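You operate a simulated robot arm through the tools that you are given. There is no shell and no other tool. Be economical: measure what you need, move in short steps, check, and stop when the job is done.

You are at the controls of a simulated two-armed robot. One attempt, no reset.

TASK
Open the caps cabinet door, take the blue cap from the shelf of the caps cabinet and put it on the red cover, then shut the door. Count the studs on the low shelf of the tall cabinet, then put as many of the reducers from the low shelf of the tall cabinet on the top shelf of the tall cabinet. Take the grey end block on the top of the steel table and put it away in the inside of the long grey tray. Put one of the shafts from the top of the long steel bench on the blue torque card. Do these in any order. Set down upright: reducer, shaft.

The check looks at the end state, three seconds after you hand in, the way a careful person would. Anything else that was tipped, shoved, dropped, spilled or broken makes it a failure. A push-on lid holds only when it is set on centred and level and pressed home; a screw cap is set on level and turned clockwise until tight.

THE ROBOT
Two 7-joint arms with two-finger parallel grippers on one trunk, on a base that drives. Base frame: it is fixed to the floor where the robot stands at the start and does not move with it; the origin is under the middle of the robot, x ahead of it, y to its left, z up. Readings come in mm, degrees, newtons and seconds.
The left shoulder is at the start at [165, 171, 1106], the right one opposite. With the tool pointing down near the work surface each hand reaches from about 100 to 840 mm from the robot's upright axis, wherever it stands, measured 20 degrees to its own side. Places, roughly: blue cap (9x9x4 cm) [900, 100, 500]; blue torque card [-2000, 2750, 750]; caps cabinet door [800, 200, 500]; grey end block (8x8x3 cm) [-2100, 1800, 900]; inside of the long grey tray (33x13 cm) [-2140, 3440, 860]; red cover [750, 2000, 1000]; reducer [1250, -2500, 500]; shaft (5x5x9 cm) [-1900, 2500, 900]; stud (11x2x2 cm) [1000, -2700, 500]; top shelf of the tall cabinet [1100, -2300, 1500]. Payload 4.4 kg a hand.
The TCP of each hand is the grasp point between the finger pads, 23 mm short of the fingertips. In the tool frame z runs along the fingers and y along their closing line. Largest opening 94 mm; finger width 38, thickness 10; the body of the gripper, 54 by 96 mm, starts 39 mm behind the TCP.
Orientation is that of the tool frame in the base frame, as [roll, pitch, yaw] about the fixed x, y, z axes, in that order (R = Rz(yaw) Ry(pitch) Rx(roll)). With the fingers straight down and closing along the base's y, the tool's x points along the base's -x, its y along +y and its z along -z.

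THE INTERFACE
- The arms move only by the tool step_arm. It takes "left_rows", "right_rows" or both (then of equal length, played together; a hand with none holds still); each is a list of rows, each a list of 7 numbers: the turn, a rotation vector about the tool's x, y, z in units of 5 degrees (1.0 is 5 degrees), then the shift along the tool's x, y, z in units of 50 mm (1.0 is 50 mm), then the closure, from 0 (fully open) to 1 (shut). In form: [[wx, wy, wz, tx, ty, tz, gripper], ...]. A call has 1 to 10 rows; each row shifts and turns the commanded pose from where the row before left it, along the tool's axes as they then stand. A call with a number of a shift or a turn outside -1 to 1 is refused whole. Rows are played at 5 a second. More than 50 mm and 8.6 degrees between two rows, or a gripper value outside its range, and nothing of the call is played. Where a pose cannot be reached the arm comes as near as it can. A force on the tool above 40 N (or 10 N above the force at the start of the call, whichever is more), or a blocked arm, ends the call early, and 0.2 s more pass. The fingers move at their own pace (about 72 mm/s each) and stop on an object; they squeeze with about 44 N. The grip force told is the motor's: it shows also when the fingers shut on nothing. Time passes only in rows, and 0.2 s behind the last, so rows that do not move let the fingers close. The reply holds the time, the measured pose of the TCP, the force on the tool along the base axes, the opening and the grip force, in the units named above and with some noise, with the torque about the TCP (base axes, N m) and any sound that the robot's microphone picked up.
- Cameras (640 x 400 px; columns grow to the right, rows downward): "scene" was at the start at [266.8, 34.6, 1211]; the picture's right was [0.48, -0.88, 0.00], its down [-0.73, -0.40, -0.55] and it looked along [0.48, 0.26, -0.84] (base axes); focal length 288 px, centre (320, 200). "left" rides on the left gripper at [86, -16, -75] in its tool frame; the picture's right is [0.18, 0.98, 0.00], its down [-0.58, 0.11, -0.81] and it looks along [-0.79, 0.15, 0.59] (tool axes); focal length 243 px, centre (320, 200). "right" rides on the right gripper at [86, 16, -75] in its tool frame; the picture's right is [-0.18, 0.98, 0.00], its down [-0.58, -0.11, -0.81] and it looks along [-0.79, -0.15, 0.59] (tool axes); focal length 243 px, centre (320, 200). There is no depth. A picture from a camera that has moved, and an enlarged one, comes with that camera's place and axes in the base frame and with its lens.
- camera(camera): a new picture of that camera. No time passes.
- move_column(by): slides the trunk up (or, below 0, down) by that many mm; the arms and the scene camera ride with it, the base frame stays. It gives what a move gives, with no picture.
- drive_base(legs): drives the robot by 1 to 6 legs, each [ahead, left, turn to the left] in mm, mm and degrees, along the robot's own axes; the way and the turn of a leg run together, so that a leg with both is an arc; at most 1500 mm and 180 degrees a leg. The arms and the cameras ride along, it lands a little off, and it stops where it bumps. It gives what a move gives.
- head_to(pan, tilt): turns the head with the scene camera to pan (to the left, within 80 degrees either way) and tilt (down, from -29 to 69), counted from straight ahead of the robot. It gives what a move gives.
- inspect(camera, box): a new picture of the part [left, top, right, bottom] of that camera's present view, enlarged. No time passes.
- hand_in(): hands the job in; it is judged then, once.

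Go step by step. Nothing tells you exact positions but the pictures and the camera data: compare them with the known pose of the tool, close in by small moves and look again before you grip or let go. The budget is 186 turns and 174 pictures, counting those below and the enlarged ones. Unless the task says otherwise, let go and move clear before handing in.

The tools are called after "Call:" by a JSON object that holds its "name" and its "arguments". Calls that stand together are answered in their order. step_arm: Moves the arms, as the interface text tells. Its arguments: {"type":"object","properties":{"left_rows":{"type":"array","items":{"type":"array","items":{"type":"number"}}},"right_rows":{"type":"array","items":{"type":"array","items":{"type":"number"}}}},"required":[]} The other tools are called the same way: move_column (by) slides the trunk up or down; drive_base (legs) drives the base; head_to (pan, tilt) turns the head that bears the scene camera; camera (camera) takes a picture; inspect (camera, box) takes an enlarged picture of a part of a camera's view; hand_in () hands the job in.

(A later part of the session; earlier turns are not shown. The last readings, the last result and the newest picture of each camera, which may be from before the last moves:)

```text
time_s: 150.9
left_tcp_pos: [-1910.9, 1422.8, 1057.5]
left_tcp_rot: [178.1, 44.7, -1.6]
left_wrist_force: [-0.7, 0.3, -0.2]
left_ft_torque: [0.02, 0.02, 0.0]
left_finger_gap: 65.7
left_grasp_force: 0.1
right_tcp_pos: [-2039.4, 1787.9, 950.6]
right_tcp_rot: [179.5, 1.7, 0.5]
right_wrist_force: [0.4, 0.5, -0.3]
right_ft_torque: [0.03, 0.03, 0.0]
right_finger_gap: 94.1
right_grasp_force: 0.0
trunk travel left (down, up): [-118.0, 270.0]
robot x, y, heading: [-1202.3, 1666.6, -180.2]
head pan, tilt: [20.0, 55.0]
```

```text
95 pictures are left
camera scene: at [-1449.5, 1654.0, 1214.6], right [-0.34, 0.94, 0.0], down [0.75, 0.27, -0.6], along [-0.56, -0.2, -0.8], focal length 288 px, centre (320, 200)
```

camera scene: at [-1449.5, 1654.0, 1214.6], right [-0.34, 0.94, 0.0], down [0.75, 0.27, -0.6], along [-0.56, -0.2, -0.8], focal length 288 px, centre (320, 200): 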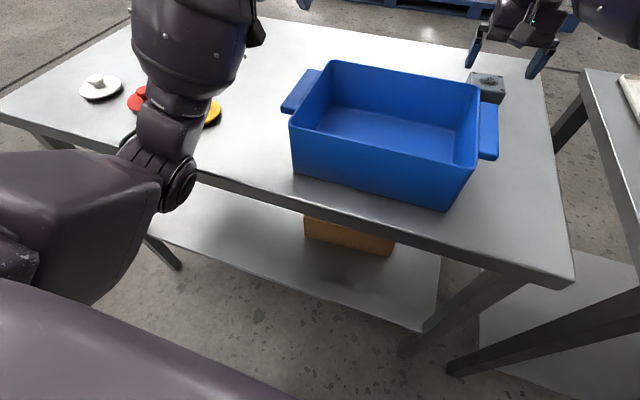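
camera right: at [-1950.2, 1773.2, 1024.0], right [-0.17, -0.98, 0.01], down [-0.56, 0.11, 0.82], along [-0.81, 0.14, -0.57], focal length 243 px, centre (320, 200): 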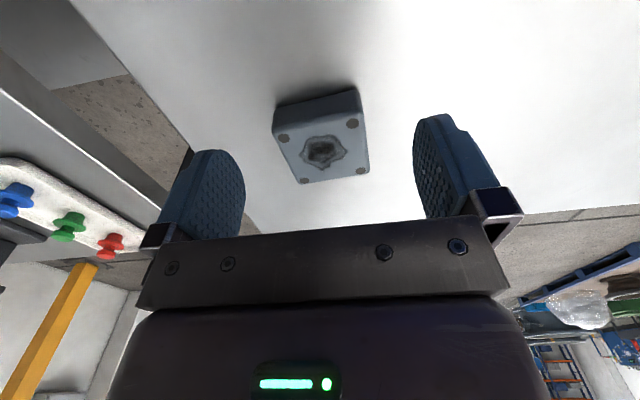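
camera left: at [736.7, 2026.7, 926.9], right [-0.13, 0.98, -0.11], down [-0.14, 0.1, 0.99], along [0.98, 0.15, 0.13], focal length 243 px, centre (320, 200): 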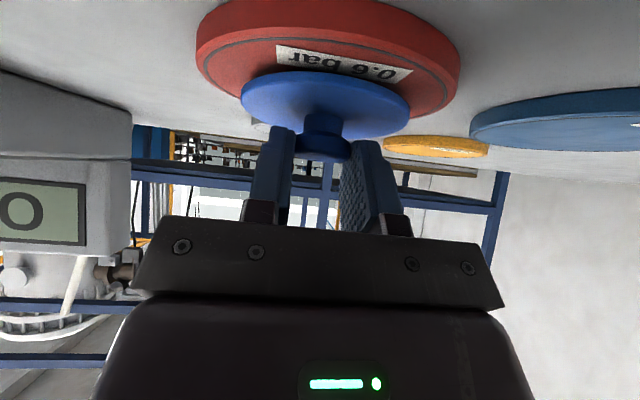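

The left elbow pressed the table edge. Raise the trunk again and retract the left arm.

Call:
{"name": "move_column", "arguments": {"by": 90}}

Call:
{"name": "step_arm", "arguments": {"left_rows": [[0, 0, 0, 0.4, 0, -0.85, 0], [0, 0, 0, 0.4, 0, -0.85, 0], [0, 0, 0, 0.6, 0, -0.75, 0], [0, 0, 0, 0.7, 0, -0.7, 0], [0, 0, 0, 0.7, 0, -0.7, 0], [0, 0, 0, 0.7, 0, -0.7, 0], [0, 0, 0, 0.7, 0, -0.7, 0]]}}

Call:
{"name": "camera", "arguments": {"camera": "scene"}}

```text
time_s: 152.1
left_tcp_pos: [-1938.5, 1414.6, 1123.9]
left_tcp_rot: [179.0, 43.3, -1.1]
left_wrist_force: [-0.1, 0.4, -0.1]
left_ft_torque: [0.01, 0.02, -0.01]
left_finger_gap: 66.0
left_grasp_force: 0.1
right_tcp_pos: [-2052.8, 1782.6, 1082.2]
right_tcp_rot: [-179.9, 5.0, 0.4]
right_wrist_force: [0.1, -0.6, -1.2]
right_ft_torque: [-0.02, -0.03, 0.0]
right_finger_gap: 93.9
right_grasp_force: 0.1
trunk travel left (down, up): [-208.0, 180.0]
robot x, y, heading: [-1201.3, 1662.7, 179.5]
head pan, tilt: [20.0, 55.0]
```

```text
time_s: 153.7
left_tcp_pos: [-1687.2, 1401.5, 1200.1]
left_tcp_rot: [178.8, 43.4, -1.2]
left_wrist_force: [0.0, -1.0, 0.1]
left_ft_torque: [-0.01, -0.01, 0.04]
left_finger_gap: 94.1
left_grasp_force: 0.0
left hand out of reach, approached as far as the arm can: row 6, 7
right_tcp_pos: [-2051.7, 1783.3, 1087.7]
right_tcp_rot: [180.0, 5.1, 0.4]
right_wrist_force: [-0.4, -0.4, -0.1]
right_ft_torque: [0.0, 0.0, 0.0]
right_finger_gap: 94.0
right_grasp_force: 0.0
trunk travel left (down, up): [-208.0, 180.0]
robot x, y, heading: [-1198.7, 1671.5, 179.8]
head pan, tilt: [20.0, 55.0]
```

```text
94 pictures are left
camera scene: at [-1389.0, 1644.8, 1311.7], right [-0.34, 0.94, 0.0], down [0.77, 0.28, -0.57], along [-0.54, -0.19, -0.82], focal length 288 px, centre (320, 200)
```

scene: 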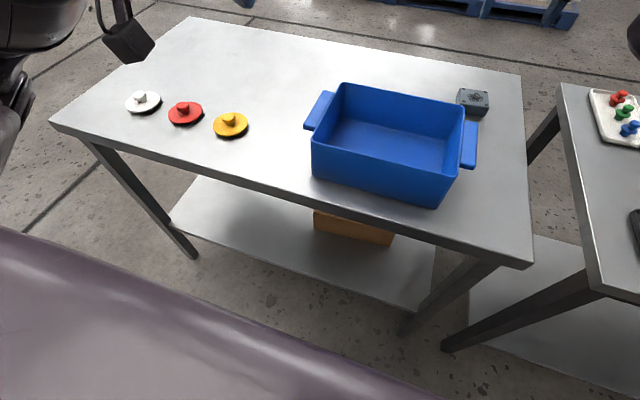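

All intact. I drive 50 mm closer and use a 25° forward-tilted tool to gain reach.

Call:
{"name": "drive_base", "arguments": {"legs": [[50, 0, 0]]}}

Call:
{"name": "step_arm", "arguments": {"right_rows": [[0, -1, 0, 0, 0, 0, 0], [0, -1, 0, 0, 0, 0, 0], [0, -1, 0, 0, 0, 0, 0], [0, -1, 0, 0, 0, 0, 0]]}}

Call:
{"name": "head_to", "arguments": {"pan": -12, "tilt": 42}}

Call:
{"name": "camera", "arguments": {"camera": "right"}}

Call:
{"name": "camera", "arguments": {"camera": "scene"}}

```text
time_s: 154.6
left_tcp_pos: [-1738.9, 1401.7, 1200.3]
left_tcp_rot: [178.8, 43.3, -1.3]
left_wrist_force: [-0.4, 0.2, -0.5]
left_ft_torque: [0.01, -0.02, 0.0]
left_finger_gap: 94.0
left_grasp_force: 0.0
right_tcp_pos: [-2100.8, 1785.2, 1086.1]
right_tcp_rot: [-180.0, 5.1, 0.2]
right_wrist_force: [-0.5, 0.2, 0.0]
right_ft_torque: [-0.01, -0.01, 0.02]
right_finger_gap: 93.9
right_grasp_force: 0.1
trunk travel left (down, up): [-208.0, 180.0]
robot x, y, heading: [-1245.8, 1665.8, 180.1]
head pan, tilt: [20.0, 55.0]
```

```text
time_s: 155.6
left_tcp_pos: [-1737.4, 1401.3, 1200.6]
left_tcp_rot: [178.9, 43.4, -1.3]
left_wrist_force: [0.5, 1.3, -0.5]
left_ft_torque: [-0.02, -0.01, -0.01]
left_finger_gap: 93.9
left_grasp_force: 0.0
right_tcp_pos: [-2100.7, 1784.2, 1085.4]
right_tcp_rot: [-179.9, 25.2, 0.1]
right_wrist_force: [0.2, 0.2, 0.0]
right_ft_torque: [0.0, -0.02, 0.0]
right_finger_gap: 94.1
right_grasp_force: 0.1
trunk travel left (down, up): [-208.0, 180.0]
robot x, y, heading: [-1249.5, 1660.7, 180.0]
head pan, tilt: [20.0, 55.0]
```

```text
time_s: 156.6
left_tcp_pos: [-1738.7, 1402.0, 1200.2]
left_tcp_rot: [179.0, 43.4, -1.3]
left_wrist_force: [0.2, -0.1, -0.1]
left_ft_torque: [0.01, -0.05, -0.01]
left_finger_gap: 93.8
left_grasp_force: 0.0
right_tcp_pos: [-2100.9, 1785.4, 1086.4]
right_tcp_rot: [180.0, 25.2, 0.2]
right_wrist_force: [0.1, -0.1, 0.4]
right_ft_torque: [-0.01, 0.02, 0.02]
right_finger_gap: 93.9
right_grasp_force: 0.1
trunk travel left (down, up): [-208.0, 180.0]
robot x, y, heading: [-1251.0, 1668.9, 179.9]
head pan, tilt: [-12.0, 42.0]
```

```text
93 pictures are left
camera right: at [-1989.9, 1767.9, 1117.2], right [-0.16, -0.98, 0.08], down [-0.18, 0.11, 0.98], along [-0.97, 0.14, -0.2], focal length 243 px, centre (320, 200)
```

right: 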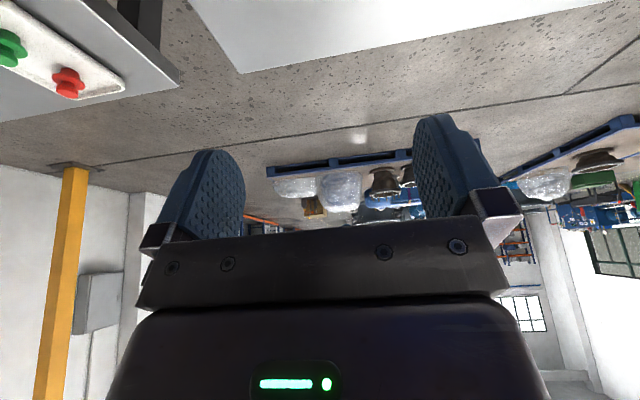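

```text
92 pictures are left
camera scene: at [-1452.8, 1687.4, 1329.1], right [0.21, 0.98, 0.0], down [0.65, -0.14, -0.74], along [-0.73, 0.16, -0.67], focal length 288 px, centre (320, 200)
```

scene: 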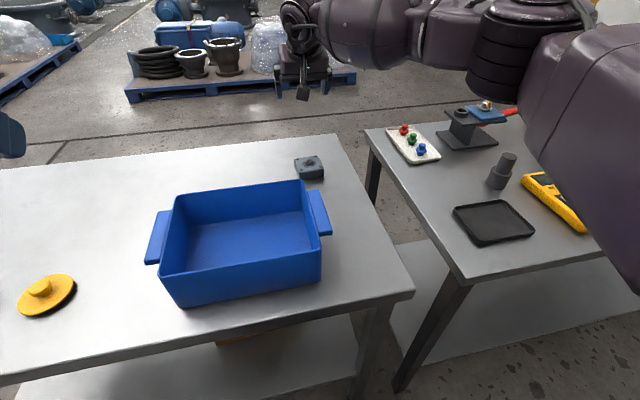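

Call:
{"name": "step_arm", "arguments": {"right_rows": [[0, 0, 0, 0.414, -0.04, 0.667, 0], [0, 0, 0, 0.414, -0.04, 0.667, 0], [0, 0, 0, 0.414, -0.04, 0.667, 0], [0, 0, 0, 0.414, -0.04, 0.667, 0]]}}

Call:
{"name": "camera", "arguments": {"camera": "right"}}

Call:
{"name": "inspect", "arguments": {"camera": "scene", "box": [240, 110, 400, 210]}}

```text
time_s: 157.6
left_tcp_pos: [-1738.9, 1402.0, 1199.6]
left_tcp_rot: [178.9, 43.2, -1.2]
left_wrist_force: [-0.6, -0.4, 0.4]
left_ft_torque: [-0.02, 0.01, -0.01]
left_finger_gap: 94.2
left_grasp_force: 0.1
right_tcp_pos: [-2084.1, 1792.1, 928.1]
right_tcp_rot: [-179.9, 25.1, 0.2]
right_wrist_force: [-0.1, -0.4, -0.4]
right_ft_torque: [0.04, 0.0, -0.02]
right_finger_gap: 93.9
right_grasp_force: 0.0
trunk travel left (down, up): [-208.0, 180.0]
robot x, y, heading: [-1252.6, 1670.7, 179.8]
head pan, tilt: [-12.0, 42.0]
```

```text
91 pictures are left
camera right: at [-1973.9, 1775.5, 959.8], right [-0.16, -0.98, 0.08], down [-0.18, 0.11, 0.98], along [-0.97, 0.14, -0.2], focal length 243 px, centre (320, 200)
```

right: 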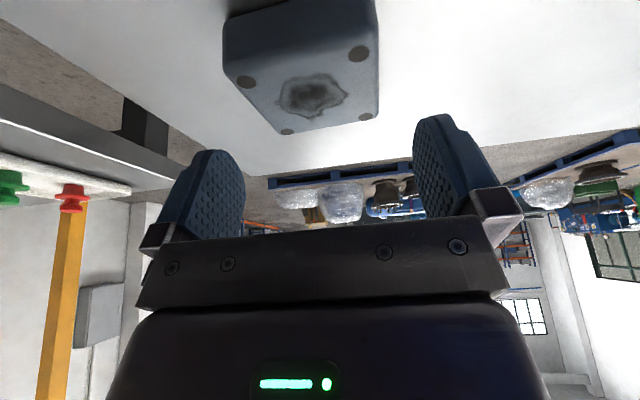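

```text
4.00 times, centred on (320, 160) of scene
camera zoom: at [-1453.6, 1687.6, 1328.9], right [0.21, 0.98, 0.0], down [0.65, -0.14, -0.74], along [-0.73, 0.16, -0.67], focal length 1150 px, centre (320, 360)
```

zoom: 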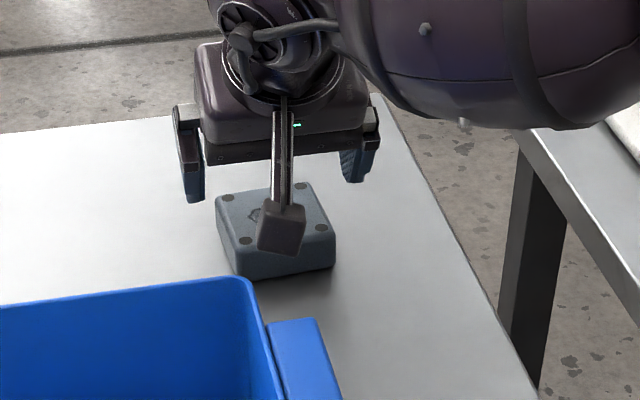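

Block centre ≈ [-2092, 1791], turned 4°. Turn the hand to match, descend.

Call:
{"name": "step_arm", "arguments": {"right_rows": [[-0.34, 0, -0.724, 0, 0.02, 0, 0], [0, 0, 0, 0.185, 0, 0.44, 0], [0, 0, 0, 0.17, 0, 0.36, 0]]}}

Call:
{"name": "camera", "arguments": {"camera": "right"}}

Call:
{"name": "inspect", "arguments": {"camera": "scene", "box": [260, 120, 360, 200]}}

```text
time_s: 158.4
left_tcp_pos: [-1738.0, 1402.6, 1200.4]
left_tcp_rot: [178.9, 43.3, -1.3]
left_wrist_force: [0.2, -0.1, -0.7]
left_ft_torque: [0.03, 0.01, -0.01]
left_finger_gap: 94.2
left_grasp_force: 0.1
right_tcp_pos: [-2084.9, 1792.1, 885.1]
right_tcp_rot: [-179.9, 25.2, 4.3]
right_wrist_force: [-0.8, 0.1, 0.1]
right_ft_torque: [0.02, -0.01, -0.03]
right_finger_gap: 94.1
right_grasp_force: 0.0
trunk travel left (down, up): [-208.0, 180.0]
robot x, y, heading: [-1248.1, 1670.2, 179.9]
head pan, tilt: [-12.0, 42.0]
```

```text
89 pictures are left
camera right: at [-1972.1, 1782.2, 916.8], right [-0.09, -0.99, 0.08], down [-0.19, 0.09, 0.98], along [-0.98, 0.08, -0.2], focal length 243 px, centre (320, 200)
```

right: 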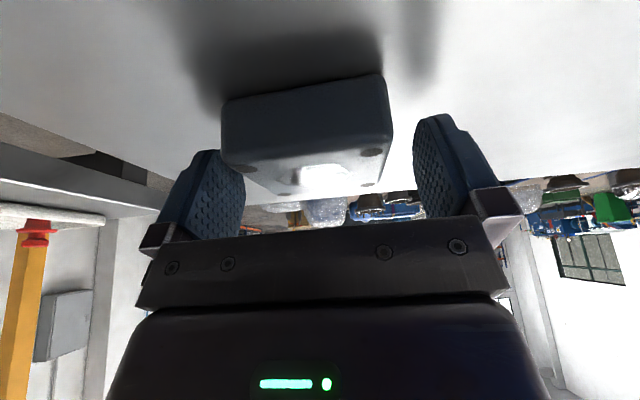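

```text
5.00 times, centred on (310, 160) of scene
camera zoom: at [-1453.0, 1687.5, 1329.1], right [0.21, 0.98, 0.0], down [0.65, -0.14, -0.74], along [-0.73, 0.16, -0.67], focal length 1438 px, centre (370, 400)
```

zoom: 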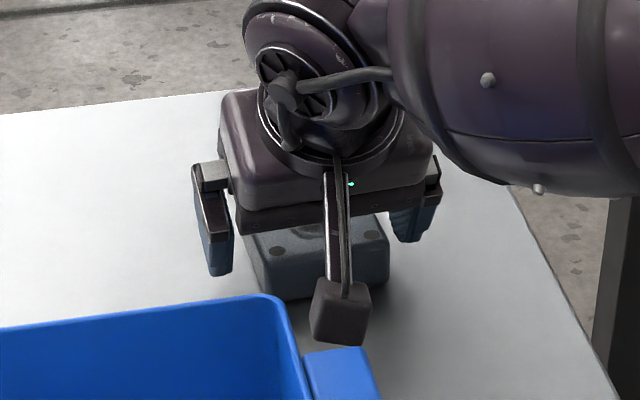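

Centred within a couple mm. Descend the last bit and grip.

Call:
{"name": "step_arm", "arguments": {"right_rows": [[0, 0, 0, 0.04, -0.03, 0.12, 0], [0, 0, 0, 0.04, 0, 0.12, 0], [0, 0, 0, 0, 0, 0, 0.5], [0, 0, 0, 0, 0, 0, 1], [0, 0, 0, 0, 0, 0, 1]]}}

```text
time_s: 159.6
left_tcp_pos: [-1735.1, 1402.2, 1201.9]
left_tcp_rot: [178.9, 43.7, -1.3]
left_wrist_force: [0.8, 0.6, -0.5]
left_ft_torque: [-0.03, 0.01, 0.01]
left_finger_gap: 94.0
left_grasp_force: 0.1
right_tcp_pos: [-2084.7, 1793.6, 878.5]
right_tcp_rot: [180.0, 25.6, 4.2]
right_wrist_force: [1.1, 3.0, 29.5]
right_ft_torque: [-0.16, -0.43, 0.32]
right_finger_gap: 69.8
right_grasp_force: 44.0
trunk travel left (down, up): [-208.0, 180.0]
robot x, y, heading: [-1249.2, 1671.5, 179.6]
head pan, tilt: [-12.0, 42.0]
```

Gripped (70 mm). Lift.

Call:
{"name": "step_arm", "arguments": {"right_rows": [[0, 0, 0, -0.2, 0, -0.43, 1], [0, 0, 0, -0.426, 0, -0.9, 1], [0, 0, 0, -0.426, 0, -0.9, 1], [0, 0, 0, -0.426, 0, -0.9, 1], [0, 0, 0, -0.426, 0, -0.9, 1]]}}

Call:
{"name": "camera", "arguments": {"camera": "right"}}

Call:
{"name": "drive_base", "arguments": {"legs": [[-350, 0, 0]]}}

Call:
{"name": "head_to", "arguments": {"pan": -55, "tilt": 25}}

Call:
{"name": "camera", "arguments": {"camera": "scene"}}

```text
time_s: 160.8
left_tcp_pos: [-1737.8, 1400.6, 1201.7]
left_tcp_rot: [178.9, 43.5, -1.3]
left_wrist_force: [-0.2, 0.4, 0.5]
left_ft_torque: [0.0, 0.0, 0.01]
left_finger_gap: 94.2
left_grasp_force: 0.1
right_tcp_pos: [-2082.3, 1790.0, 1097.7]
right_tcp_rot: [-180.0, 25.2, 4.2]
right_wrist_force: [0.7, 0.2, -3.9]
right_ft_torque: [-0.02, 0.0, -0.02]
right_finger_gap: 69.8
right_grasp_force: 44.2
trunk travel left (down, up): [-208.0, 180.0]
robot x, y, heading: [-1250.0, 1666.1, 180.3]
head pan, tilt: [-12.0, 42.0]
```

```text
87 pictures are left
camera right: at [-1970.2, 1781.9, 1128.7], right [-0.09, -0.99, 0.08], down [-0.19, 0.09, 0.98], along [-0.98, 0.08, -0.2], focal length 243 px, centre (320, 200)
```

right: 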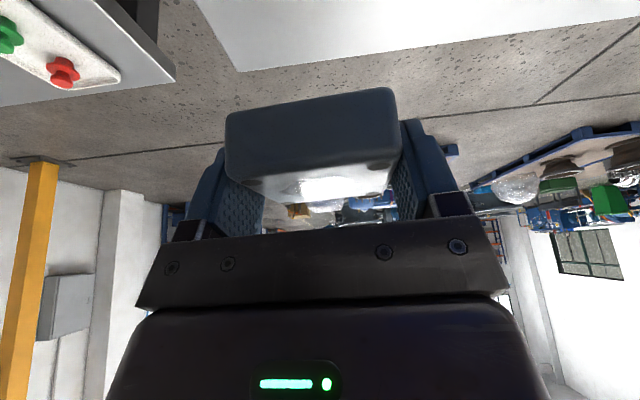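

```text
time_s: 163.1
left_tcp_pos: [-1388.0, 1400.2, 1200.1]
left_tcp_rot: [178.9, 43.3, -1.1]
left_wrist_force: [0.3, 0.7, 0.3]
left_ft_torque: [0.02, 0.01, 0.02]
left_finger_gap: 94.2
left_grasp_force: 0.0
right_tcp_pos: [-1734.7, 1788.2, 1095.2]
right_tcp_rot: [-180.0, 25.3, 4.4]
right_wrist_force: [-0.1, 0.5, -3.5]
right_ft_torque: [0.01, -0.04, 0.01]
right_finger_gap: 69.7
right_grasp_force: 44.2
trunk travel left (down, up): [-208.0, 180.0]
robot x, y, heading: [-897.7, 1668.6, 180.0]
head pan, tilt: [-12.0, 42.0]
```

```text
time_s: 164.2
left_tcp_pos: [-1388.1, 1399.6, 1201.3]
left_tcp_rot: [178.8, 43.3, -1.0]
left_wrist_force: [-0.3, 0.0, 0.2]
left_ft_torque: [-0.04, 0.0, 0.0]
left_finger_gap: 94.0
left_grasp_force: 0.1
right_tcp_pos: [-1734.8, 1788.5, 1095.7]
right_tcp_rot: [179.9, 25.1, 4.4]
right_wrist_force: [0.1, 0.1, -3.0]
right_ft_torque: [-0.02, -0.03, 0.0]
right_finger_gap: 69.8
right_grasp_force: 43.8
trunk travel left (down, up): [-208.0, 180.0]
robot x, y, heading: [-900.5, 1666.0, 179.9]
head pan, tilt: [-55.0, 25.0]
```

```text
86 pictures are left
camera scene: at [-1075.3, 1744.2, 1355.3], right [0.82, 0.57, 0.0], down [0.24, -0.35, -0.91], along [-0.52, 0.74, -0.42], focal length 288 px, centre (320, 200)
```

scene: 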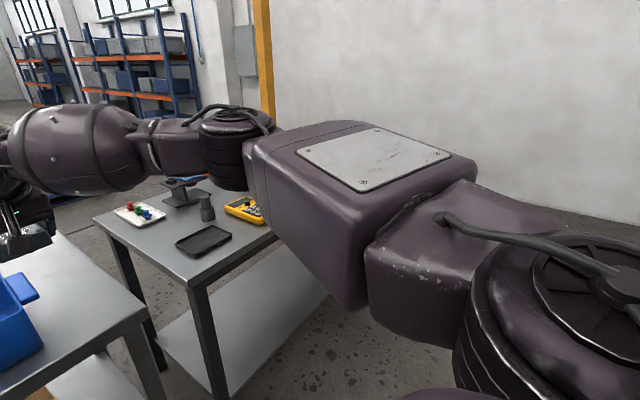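

Drive right along the long bench to view it.

Call:
{"name": "drive_base", "arguments": {"legs": [[-150, 0, 0], [0, -1000, 0]]}}

Call:
{"name": "head_to", "arguments": {"pan": 0, "tilt": 33}}

Call:
{"name": "camera", "arguments": {"camera": "scene"}}

Call:
{"name": "camera", "arguments": {"camera": "right"}}

```text
time_s: 174.2
left_tcp_pos: [-1243.8, 2390.7, 1200.3]
left_tcp_rot: [179.0, 43.3, -0.2]
left_wrist_force: [-0.2, 0.3, -0.3]
left_ft_torque: [0.0, 0.0, 0.0]
left_finger_gap: 94.1
left_grasp_force: 0.1
right_tcp_pos: [-1594.6, 2774.2, 1096.1]
right_tcp_rot: [-180.0, 25.0, 5.4]
right_wrist_force: [-0.2, 0.9, -4.3]
right_ft_torque: [-0.02, -0.04, 0.01]
right_finger_gap: 69.6
right_grasp_force: 44.2
trunk travel left (down, up): [-208.0, 180.0]
robot x, y, heading: [-758.5, 2669.4, -179.1]
head pan, tilt: [-55.0, 25.0]
```

```text
time_s: 175.5
left_tcp_pos: [-1243.1, 2391.0, 1200.2]
left_tcp_rot: [178.9, 43.3, -0.1]
left_wrist_force: [0.0, 0.3, 1.1]
left_ft_torque: [-0.02, 0.02, 0.02]
left_finger_gap: 94.0
left_grasp_force: 0.0
right_tcp_pos: [-1593.9, 2774.0, 1094.6]
right_tcp_rot: [-179.9, 25.0, 5.4]
right_wrist_force: [-1.2, -0.2, -4.2]
right_ft_torque: [0.03, -0.02, 0.0]
right_finger_gap: 69.9
right_grasp_force: 44.4
trunk travel left (down, up): [-208.0, 180.0]
robot x, y, heading: [-754.0, 2665.8, -179.0]
head pan, tilt: [0.0, 33.0]
```

```text
85 pictures are left
camera scene: at [-970.4, 2664.7, 1342.7], right [-0.01, 1.0, 0.0], down [0.54, 0.01, -0.84], along [-0.84, -0.01, -0.54], focal length 288 px, centre (320, 200)
```

scene: 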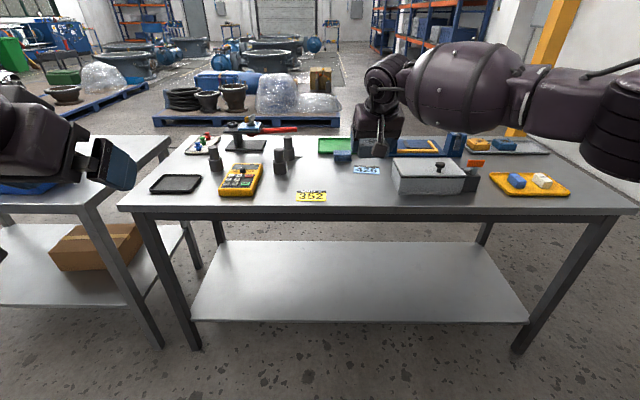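

```text
84 pictures are left
camera right: at [-1483.2, 2766.7, 1127.1], right [-0.07, -0.99, 0.08], down [-0.19, 0.09, 0.98], along [-0.98, 0.06, -0.2], focal length 243 px, centre (320, 200)
```

right: 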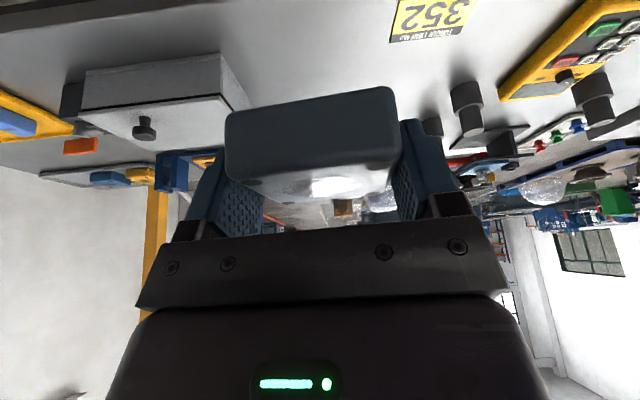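

The bench: shafts, tester, cards, tray at the far right. Zoom in.

Call:
{"name": "inspect", "arguments": {"camera": "scene", "box": [140, 120, 360, 215]}}

Call:
{"name": "inspect", "arguments": {"camera": "scene", "box": [340, 120, 600, 215]}}

```text
2.91 times, centred on (250, 168) of scene
camera zoom: at [-970.4, 2664.7, 1342.7], right [-0.01, 1.0, 0.0], down [0.54, 0.01, -0.84], along [-0.84, -0.01, -0.54], focal length 837 px, centre (524, 294)
```

zoom: 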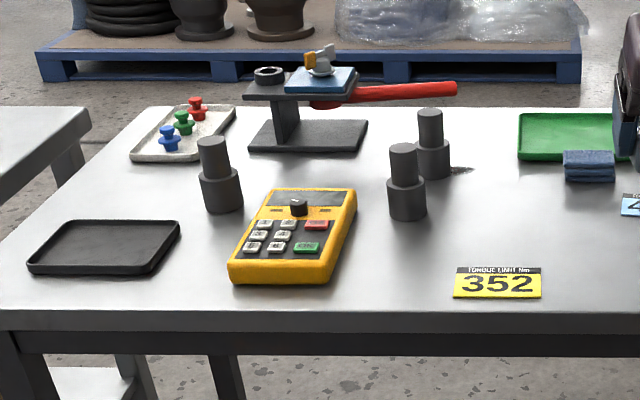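

```text
2.46 times, centred on (470, 168) of scene
camera zoom: at [-970.4, 2664.7, 1342.7], right [-0.01, 1.0, 0.0], down [0.54, 0.01, -0.84], along [-0.84, -0.01, -0.54], focal length 708 px, centre (-49, 280)
```

zoom: 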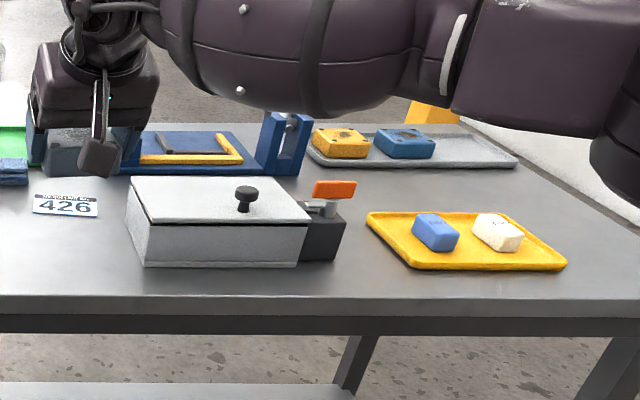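

Long grey tray (with yellow and blue blocks) has free room at its right end ≈[-2145, 3530]; the blue card "426" ≈[-1938, 2821]. Drive in front of the tray.

Call:
{"name": "drive_base", "arguments": {"legs": [[0, -735, -0.9], [450, 0, 0]]}}

Call:
{"name": "head_to", "arguments": {"pan": -10, "tilt": 40}}

Call:
{"name": "camera", "arguments": {"camera": "scene"}}

Call:
{"name": "camera", "arguments": {"camera": "right"}}

```text
time_s: 184.7
left_tcp_pos: [-1701.4, 3127.2, 1201.4]
left_tcp_rot: [178.9, 43.3, -0.3]
left_wrist_force: [0.0, -0.1, -0.7]
left_ft_torque: [-0.01, 0.01, -0.01]
left_finger_gap: 94.1
left_grasp_force: 0.1
right_tcp_pos: [-2051.9, 3512.1, 1096.5]
right_tcp_rot: [180.0, 25.1, 5.1]
right_wrist_force: [-0.4, 0.3, -3.0]
right_ft_torque: [0.0, -0.02, 0.04]
right_finger_gap: 69.8
right_grasp_force: 43.5
trunk travel left (down, up): [-208.0, 180.0]
robot x, y, heading: [-1215.7, 3403.2, -179.4]
head pan, tilt: [0.0, 33.0]
```

```text
time_s: 185.4
left_tcp_pos: [-1699.8, 3127.3, 1201.3]
left_tcp_rot: [179.0, 43.3, -0.4]
left_wrist_force: [0.4, -0.4, -0.2]
left_ft_torque: [-0.02, 0.0, 0.03]
left_finger_gap: 94.4
left_grasp_force: 0.0
right_tcp_pos: [-2051.9, 3509.8, 1095.6]
right_tcp_rot: [179.9, 25.0, 5.3]
right_wrist_force: [0.0, 0.3, -3.8]
right_ft_torque: [0.02, -0.04, 0.0]
right_finger_gap: 69.9
right_grasp_force: 44.4
trunk travel left (down, up): [-208.0, 180.0]
robot x, y, heading: [-1214.0, 3403.4, -179.3]
head pan, tilt: [-10.0, 40.0]
```

```text
81 pictures are left
camera scene: at [-1422.6, 3415.3, 1332.0], right [0.16, 0.99, 0.0], down [0.63, -0.1, -0.77], along [-0.76, 0.12, -0.64], focal length 288 px, centre (320, 200)
```

scene: 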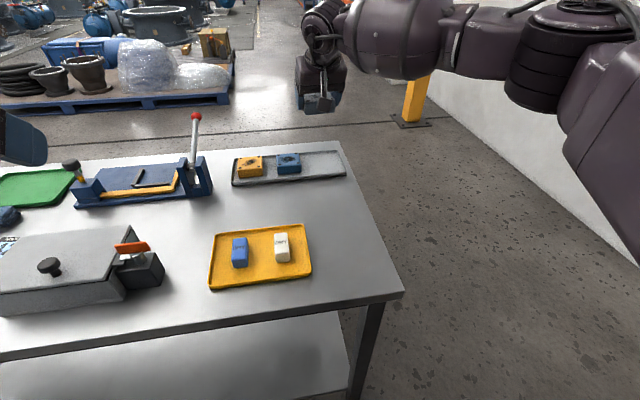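

```text
80 pictures are left
camera right: at [-1940.3, 3503.7, 1127.1], right [-0.08, -0.99, 0.08], down [-0.19, 0.09, 0.98], along [-0.98, 0.06, -0.2], focal length 243 px, centre (320, 200)
```

right: 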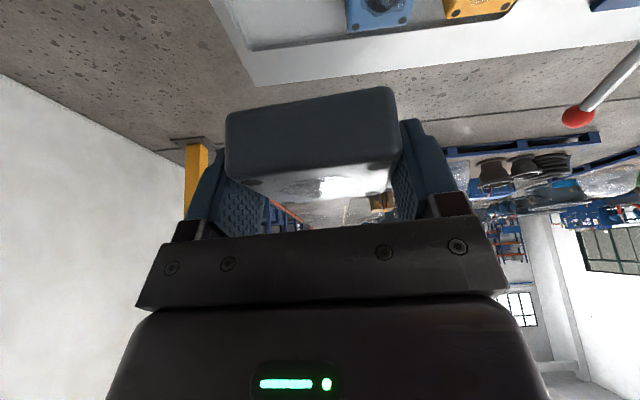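

Tray spans x −2080…−2230, y 3278…3597; target slot centre ≈[-2148, 3533]. Drive the last 85 mm and square the block.

Call:
{"name": "drive_base", "arguments": {"legs": [[85, 0, 0]]}}

Call:
{"name": "step_arm", "arguments": {"right_rows": [[0.426, 0, 0.905, 0, 0, 0, 1], [0, 0, 0, 0.3, -0.23, 0.63, 1], [0, 0, 0, 0.3, -0.23, 0.63, 1], [0, 0, 0, 0.3, 0, 0.63, 1], [0, 0, 0, 0.3, 0, 0.63, 1]]}}

Call:
{"name": "camera", "arguments": {"camera": "right"}}

Call:
{"name": "camera", "arguments": {"camera": "scene"}}

```text
time_s: 186.5
left_tcp_pos: [-1786.2, 3126.1, 1201.1]
left_tcp_rot: [178.9, 43.3, -0.3]
left_wrist_force: [-0.4, -0.1, -0.8]
left_ft_torque: [0.0, 0.02, -0.02]
left_finger_gap: 93.9
left_grasp_force: 0.1
right_tcp_pos: [-2137.8, 3509.7, 1095.1]
right_tcp_rot: [180.0, 25.1, 5.3]
right_wrist_force: [-0.6, -0.2, -2.9]
right_ft_torque: [0.01, -0.02, 0.04]
right_finger_gap: 70.0
right_grasp_force: 44.0
trunk travel left (down, up): [-208.0, 180.0]
robot x, y, heading: [-1301.0, 3403.7, -179.6]
head pan, tilt: [-10.0, 40.0]
```

```text
time_s: 187.7
left_tcp_pos: [-1786.1, 3126.9, 1199.4]
left_tcp_rot: [178.9, 43.3, -0.4]
left_wrist_force: [0.1, -0.6, -0.4]
left_ft_torque: [-0.04, -0.03, 0.0]
left_finger_gap: 94.2
left_grasp_force: 0.0
right_tcp_pos: [-2138.5, 3533.6, 953.5]
right_tcp_rot: [179.9, 25.1, 0.2]
right_wrist_force: [-0.1, -0.4, -3.6]
right_ft_torque: [-0.02, -0.03, 0.0]
right_finger_gap: 69.7
right_grasp_force: 44.0
trunk travel left (down, up): [-208.0, 180.0]
robot x, y, heading: [-1302.9, 3400.3, -179.3]
head pan, tilt: [-10.0, 40.0]
```

```text
79 pictures are left
camera right: at [-2027.2, 3517.0, 985.4], right [-0.16, -0.98, 0.08], down [-0.18, 0.11, 0.98], along [-0.97, 0.15, -0.2], focal length 243 px, centre (320, 200)
```

right: 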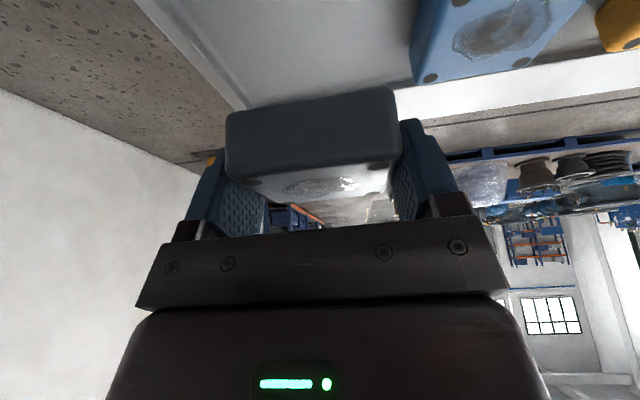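

```text
78 pictures are left
camera scene: at [-1508.4, 3414.3, 1331.7], right [0.16, 0.99, 0.0], down [0.64, -0.1, -0.77], along [-0.76, 0.12, -0.64], focal length 288 px, centre (320, 200)
```

scene: 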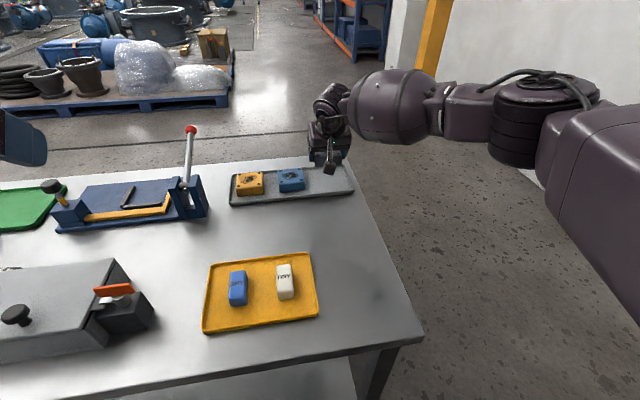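

Aligned with the free slot. Lower it.

Call:
{"name": "step_arm", "arguments": {"right_rows": [[0, 0, 0, 0.256, 0, 0.543, 1], [0, 0, 0, 0.256, 0, 0.543, 1]]}}

Call:
{"name": "inspect", "arguments": {"camera": "scene", "box": [220, 110, 380, 220]}}

Call:
{"name": "camera", "arguments": {"camera": "right"}}

```text
time_s: 188.3
left_tcp_pos: [-1785.5, 3126.2, 1200.6]
left_tcp_rot: [178.9, 43.3, -0.3]
left_wrist_force: [-0.4, 0.0, -0.4]
left_ft_torque: [-0.03, 0.02, 0.02]
left_finger_gap: 93.9
left_grasp_force: 0.0
right_tcp_pos: [-2137.0, 3533.4, 895.2]
right_tcp_rot: [-180.0, 25.3, 0.2]
right_wrist_force: [-0.1, 0.3, -3.1]
right_ft_torque: [-0.01, -0.05, -0.02]
right_finger_gap: 70.0
right_grasp_force: 43.5
trunk travel left (down, up): [-208.0, 180.0]
robot x, y, heading: [-1301.5, 3403.0, -179.4]
head pan, tilt: [-10.0, 40.0]
```

```text
3.64 times, centred on (300, 165) of scene
camera zoom: at [-1507.9, 3414.1, 1331.9], right [0.16, 0.99, 0.0], down [0.63, -0.1, -0.77], along [-0.76, 0.12, -0.64], focal length 1046 px, centre (393, 327)
```

zoom: 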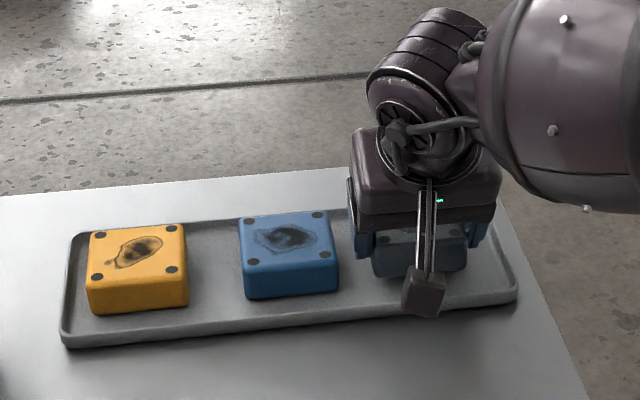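

```text
76 pictures are left
camera right: at [-2026.6, 3515.8, 925.1], right [-0.16, -0.98, 0.08], down [-0.18, 0.11, 0.98], along [-0.97, 0.15, -0.2], focal length 243 px, centre (320, 200)
```

right: 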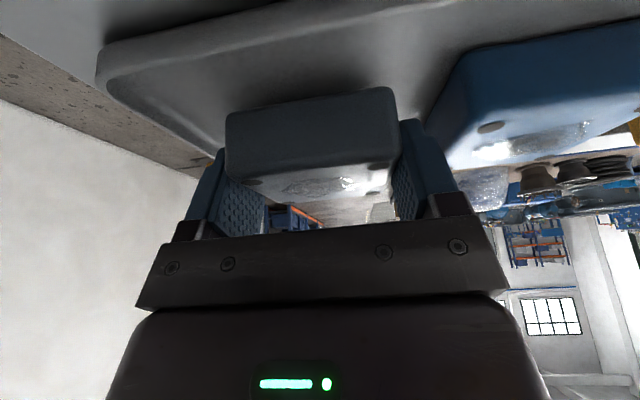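

Call:
{"name": "step_arm", "arguments": {"right_rows": [[0, 0, 0, 0.034, 0, 0.072, 1], [0, 0, 0, 0.034, 0, 0.072, 1], [0, 0, 0, 0.026, 0, 0.054, 1]]}}

```text
time_s: 189.1
left_tcp_pos: [-1785.5, 3127.3, 1201.3]
left_tcp_rot: [178.9, 43.4, -0.3]
left_wrist_force: [-0.5, 0.2, 0.1]
left_ft_torque: [-0.01, -0.02, 0.0]
left_finger_gap: 94.2
left_grasp_force: 0.1
right_tcp_pos: [-2136.8, 3533.0, 884.1]
right_tcp_rot: [-180.0, 25.0, 0.2]
right_wrist_force: [-0.7, -0.1, -3.4]
right_ft_torque: [0.0, -0.04, 0.0]
right_finger_gap: 69.7
right_grasp_force: 43.8
trunk travel left (down, up): [-208.0, 180.0]
robot x, y, heading: [-1300.5, 3403.1, -179.2]
head pan, tilt: [-10.0, 40.0]
```

Call:
{"name": "step_arm", "arguments": {"right_rows": [[0, 0, 0, 0.026, 0, 0.054, 1], [0, 0, 0, 0.026, 0, 0.054, 1], [0, 0, 0, 0.026, 0, 0.054, 1]]}}

```text
time_s: 189.9
left_tcp_pos: [-1783.3, 3126.9, 1204.0]
left_tcp_rot: [178.8, 43.6, -0.3]
left_wrist_force: [-0.6, -0.3, 0.8]
left_ft_torque: [0.01, 0.0, -0.02]
left_finger_gap: 93.9
left_grasp_force: 0.0
right_tcp_pos: [-2134.4, 3533.1, 883.2]
right_tcp_rot: [-180.0, 25.6, 0.2]
right_wrist_force: [-2.9, 0.9, 25.0]
right_ft_torque: [0.28, -0.74, 0.15]
right_finger_gap: 69.7
right_grasp_force: 43.8
trunk travel left (down, up): [-208.0, 180.0]
robot x, y, heading: [-1304.1, 3402.9, -179.3]
head pan, tilt: [-10.0, 40.0]
```

Contact with the tray floor. Release slightly, lift clear and check.

Call:
{"name": "step_arm", "arguments": {"right_rows": [[0, 0, 0, -0.03, 0, -0.06, 1], [0, 0, 0, 0, 0, 0, 0.15], [0, 0, 0, 0, 0, 0, 0.15], [0, 0, 0, 0, 0, 0, 0.15], [0, 0, 0, -0.2, 0, -0.43, 0.15], [0, 0, 0, -0.426, 0, -0.9, 0.15], [0, 0, 0, -0.426, 0, -0.9, 0.15], [0, 0, 0, -0.426, 0, -0.9, 0.15], [0, 0, 0, -0.426, 0, -0.9, 0.15]]}}

Call:
{"name": "inspect", "arguments": {"camera": "scene", "box": [220, 110, 380, 220]}}

```text
time_s: 191.9
left_tcp_pos: [-1784.4, 3126.0, 1201.6]
left_tcp_rot: [178.9, 43.4, -0.3]
left_wrist_force: [-0.6, 0.1, 0.4]
left_ft_torque: [-0.01, 0.02, 0.01]
left_finger_gap: 94.1
left_grasp_force: 0.0
right_tcp_pos: [-2136.9, 3531.5, 1102.0]
right_tcp_rot: [-179.9, 25.1, 0.0]
right_wrist_force: [-0.3, -0.6, 0.0]
right_ft_torque: [-0.02, -0.01, 0.0]
right_finger_gap: 80.2
right_grasp_force: 0.0
trunk travel left (down, up): [-208.0, 180.0]
robot x, y, heading: [-1298.2, 3404.3, -179.2]
head pan, tilt: [-10.0, 40.0]
```

```text
3.64 times, centred on (300, 165) of scene
camera zoom: at [-1506.1, 3414.1, 1332.4], right [0.16, 0.99, 0.0], down [0.63, -0.1, -0.77], along [-0.76, 0.12, -0.64], focal length 1046 px, centre (393, 327)
```

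zoom: 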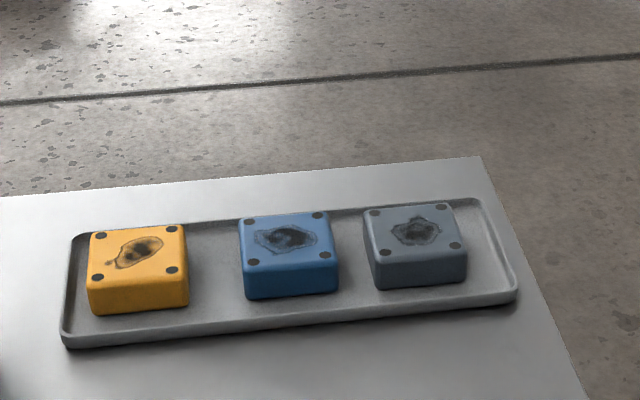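

Block placed neatly. Next the shaft: make the right tool vertical, drive back and left to the shafts.

Call:
{"name": "drive_base", "arguments": {"legs": [[-230, 0, 0], [0, 1000, -0.6]]}}

Call:
{"name": "step_arm", "arguments": {"right_rows": [[0, 1, 0, 0, 0, 0, 0], [0, 1, 0, 0, 0, 0, 0], [0, 1, 0, 0, 0, 0, 0], [0, 1, 0, 0, 0, 0, 0], [0, 1, 0, 0, 0, 0, 0]]}}

Call:
{"name": "camera", "arguments": {"camera": "scene"}}

Call:
{"name": "camera", "arguments": {"camera": "right"}}

```text
time_s: 202.3
left_tcp_pos: [-1560.8, 2150.9, 1200.8]
left_tcp_rot: [178.9, 43.4, -1.9]
left_wrist_force: [0.9, -1.0, -0.2]
left_ft_torque: [0.02, -0.01, 0.02]
left_finger_gap: 94.1
left_grasp_force: 0.1
right_tcp_pos: [-1902.3, 2564.2, 1100.7]
right_tcp_rot: [-180.0, 25.2, -1.3]
right_wrist_force: [-0.7, -0.7, -0.6]
right_ft_torque: [0.0, -0.01, -0.03]
right_finger_gap: 79.6
right_grasp_force: 0.0
trunk travel left (down, up): [-208.0, 180.0]
robot x, y, heading: [-1068.2, 2416.1, 179.4]
head pan, tilt: [-10.0, 40.0]
```

```text
time_s: 203.5
left_tcp_pos: [-1561.1, 2151.5, 1199.8]
left_tcp_rot: [178.8, 43.4, -1.7]
left_wrist_force: [-1.0, 0.0, -0.9]
left_ft_torque: [0.03, 0.01, -0.01]
left_finger_gap: 93.9
left_grasp_force: 0.1
right_tcp_pos: [-1903.4, 2564.3, 1099.3]
right_tcp_rot: [180.0, 0.1, -1.2]
right_wrist_force: [-1.1, -0.9, 1.0]
right_ft_torque: [0.04, 0.03, -0.03]
right_finger_gap: 94.2
right_grasp_force: 0.1
trunk travel left (down, up): [-208.0, 180.0]
robot x, y, heading: [-1068.7, 2415.6, 179.2]
head pan, tilt: [-10.0, 40.0]
```

```text
74 pictures are left
camera scene: at [-1275.5, 2431.0, 1332.0], right [0.19, 0.98, 0.0], down [0.63, -0.12, -0.77], along [-0.75, 0.14, -0.64], focal length 288 px, centre (320, 200)
```

scene: 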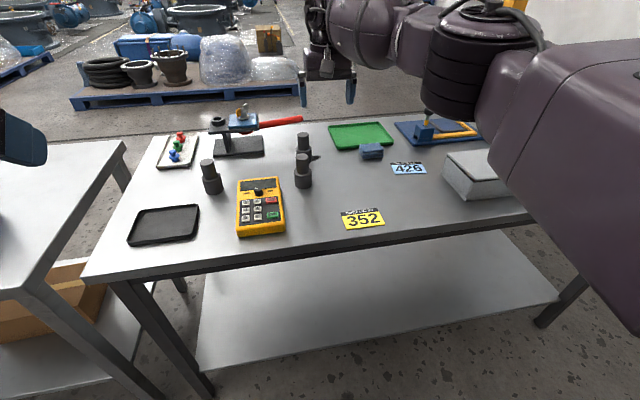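

```text
73 pictures are left
camera right: at [-1815.4, 2544.3, 1174.8], right [-0.2, -0.98, 0.0], down [-0.58, 0.12, 0.81], along [-0.79, 0.17, -0.59], focal length 243 px, centre (320, 200)
```

right: 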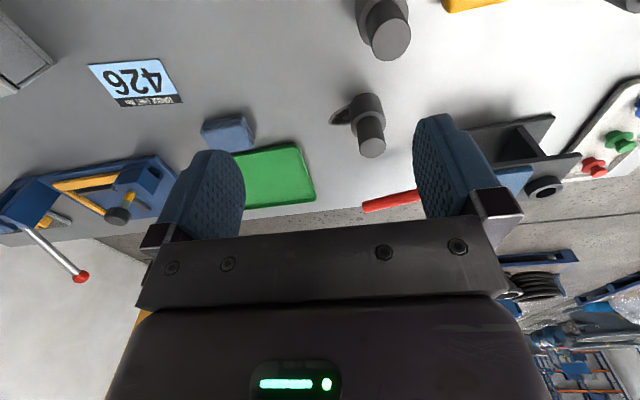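

Shaft B top ≈ [-1912, 2504, 942]; card centre ≈ [-1932, 2821]. Move above the shaft.

Call:
{"name": "step_arm", "arguments": {"right_rows": [[0, 0, 0, -0.06, 0.4, 0.66, 0], [0, 0, 0, -0.06, 0.4, 0.66, 0], [0, 0, 0, -0.06, 0.4, 0.66, 0]]}}

Call:
{"name": "camera", "arguments": {"camera": "right"}}

Call:
{"name": "inspect", "arguments": {"camera": "scene", "box": [230, 110, 390, 210]}}

```text
time_s: 204.3
left_tcp_pos: [-1561.4, 2151.5, 1200.2]
left_tcp_rot: [178.8, 43.4, -1.8]
left_wrist_force: [0.2, -0.7, -0.3]
left_ft_torque: [-0.03, -0.01, -0.01]
left_finger_gap: 94.0
left_grasp_force: 0.0
right_tcp_pos: [-1896.7, 2510.3, 1010.1]
right_tcp_rot: [-179.9, 0.2, -1.3]
right_wrist_force: [-0.5, 0.5, -0.2]
right_ft_torque: [0.01, 0.0, 0.03]
right_finger_gap: 94.2
right_grasp_force: 0.1
right hand out of reach, approached as far as the arm can: row 2, 3
trunk travel left (down, up): [-208.0, 180.0]
robot x, y, heading: [-1069.5, 2417.8, 179.2]
head pan, tilt: [-10.0, 40.0]
```

```text
72 pictures are left
camera right: at [-1809.9, 2490.6, 1086.1], right [-0.21, -0.98, 0.0], down [-0.58, 0.12, 0.81], along [-0.79, 0.17, -0.59], focal length 243 px, centre (320, 200)
```

right: 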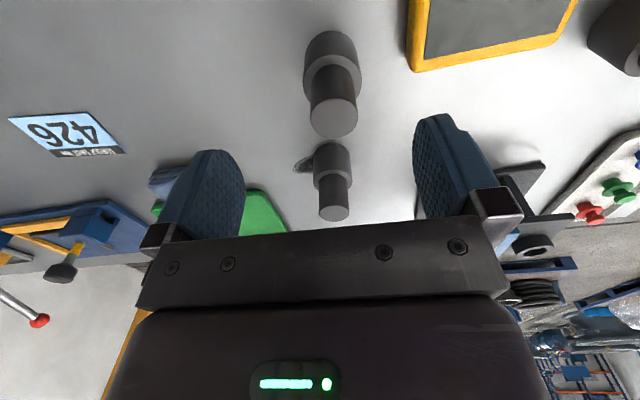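

```text
4.00 times, centred on (310, 160) of scene
camera zoom: at [-1275.5, 2432.3, 1332.0], right [0.19, 0.98, 0.0], down [0.63, -0.12, -0.77], along [-0.75, 0.14, -0.64], focal length 1150 px, centre (360, 360)
```

zoom: 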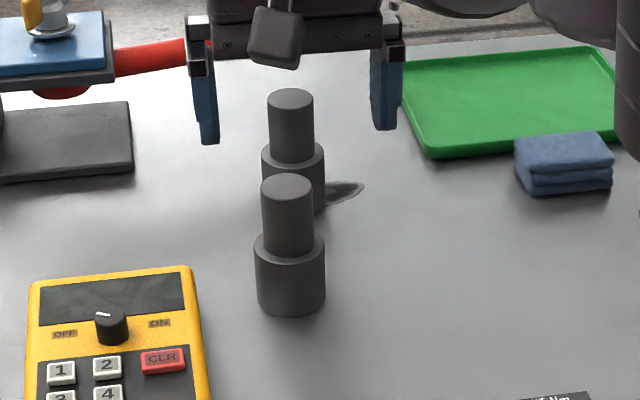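

Drive 80 mm closer to be within comfortable reach, then align.

Call:
{"name": "drive_base", "arguments": {"legs": [[80, 0, 0]]}}

Call:
{"name": "step_arm", "arguments": {"right_rows": [[0, 0, 0, 0.65, 0.07, 0, 0], [0, 0, 0, 0.67, 0.07, 0, 0], [0, 0, 0, 0, 0, 0.6, 0]]}}

Call:
{"name": "camera", "arguments": {"camera": "right"}}

Call:
{"name": "inspect", "arguments": {"camera": "scene", "box": [230, 110, 390, 210]}}

```text
time_s: 205.3
left_tcp_pos: [-1641.1, 2152.9, 1200.5]
left_tcp_rot: [178.9, 43.3, -1.7]
left_wrist_force: [-0.5, -0.1, -0.2]
left_ft_torque: [0.02, -0.02, 0.0]
left_finger_gap: 94.0
left_grasp_force: 0.0
right_tcp_pos: [-1976.2, 2510.8, 1010.8]
right_tcp_rot: [180.0, 0.1, -1.3]
right_wrist_force: [0.2, 0.1, -0.9]
right_ft_torque: [-0.01, -0.01, 0.01]
right_finger_gap: 94.0
right_grasp_force: 0.0
trunk travel left (down, up): [-208.0, 180.0]
robot x, y, heading: [-1149.8, 2415.9, 179.2]
head pan, tilt: [-10.0, 40.0]
```

```text
time_s: 206.1
left_tcp_pos: [-1639.9, 2153.3, 1200.2]
left_tcp_rot: [178.9, 43.4, -1.9]
left_wrist_force: [-0.1, 0.1, -0.2]
left_ft_torque: [-0.01, -0.03, 0.0]
left_finger_gap: 93.7
left_grasp_force: 0.0
right_tcp_pos: [-1909.2, 2503.2, 978.2]
right_tcp_rot: [-179.9, 0.2, -1.4]
right_wrist_force: [-0.6, 0.7, 0.5]
right_ft_torque: [0.01, -0.01, -0.01]
right_finger_gap: 93.9
right_grasp_force: 0.0
trunk travel left (down, up): [-208.0, 180.0]
robot x, y, heading: [-1150.8, 2418.2, 179.2]
head pan, tilt: [-10.0, 40.0]
```

```text
70 pictures are left
camera right: at [-1823.2, 2483.1, 1053.9], right [-0.21, -0.98, 0.0], down [-0.58, 0.12, 0.81], along [-0.79, 0.17, -0.59], focal length 243 px, centre (320, 200)
```

right: 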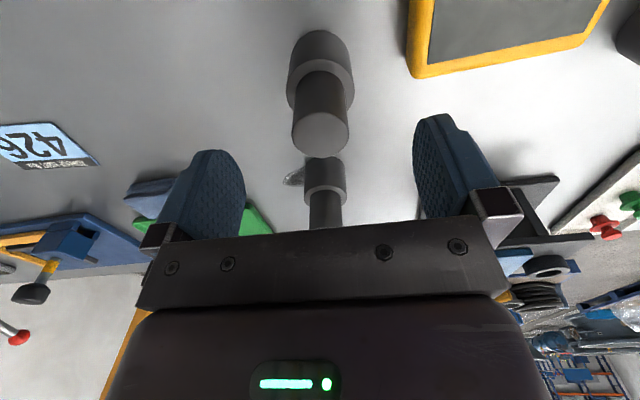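

```text
4.00 times, centred on (310, 160) of scene
camera zoom: at [-1355.0, 2432.9, 1331.6], right [0.19, 0.98, 0.0], down [0.63, -0.12, -0.77], along [-0.75, 0.14, -0.64], focal length 1150 px, centre (360, 360)
```

zoom: 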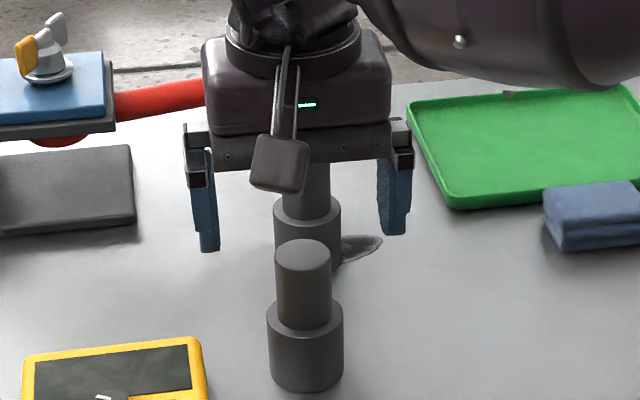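

Aligned. Descend and grip the upper part of the shaft.

Call:
{"name": "step_arm", "arguments": {"right_rows": [[0, 0, 0, -0.03, 0.02, 0.56, 0], [0, 0, 0, 0, 0, 0.54, 0], [0, 0, 0, 0, 0, 0, 0.5], [0, 0, 0, 0, 0, 0, 1], [0, 0, 0, 0, 0, 0, 1], [0, 0, 0, 0, 0, 0, 1]]}}

Call:
{"name": "camera", "arguments": {"camera": "right"}}

```text
time_s: 207.5
left_tcp_pos: [-1638.8, 2153.6, 1200.6]
left_tcp_rot: [178.8, 43.3, -1.8]
left_wrist_force: [-0.4, 0.9, 0.4]
left_ft_torque: [0.04, -0.02, -0.02]
left_finger_gap: 94.0
left_grasp_force: 0.0
right_tcp_pos: [-1910.5, 2502.6, 924.4]
right_tcp_rot: [179.9, 0.2, -1.3]
right_wrist_force: [-1.2, 3.3, 0.4]
right_ft_torque: [0.04, 0.11, -0.03]
right_finger_gap: 33.7
right_grasp_force: 44.0
trunk travel left (down, up): [-208.0, 180.0]
robot x, y, heading: [-1149.5, 2419.3, 179.5]
head pan, tilt: [-10.0, 40.0]
```

```text
68 pictures are left
camera right: at [-1824.4, 2483.1, 999.8], right [-0.21, -0.98, 0.0], down [-0.58, 0.12, 0.81], along [-0.79, 0.17, -0.59], focal length 243 px, centre (320, 200)
```

right: 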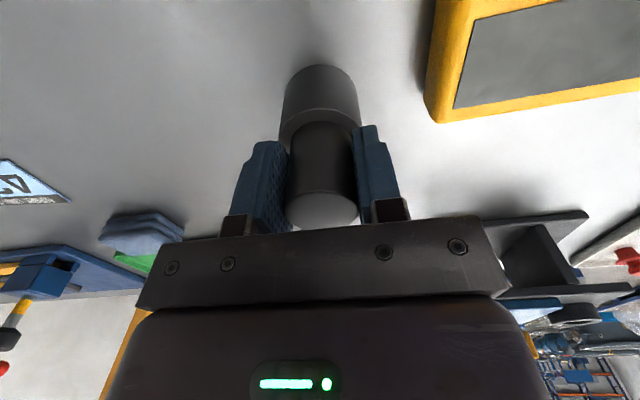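

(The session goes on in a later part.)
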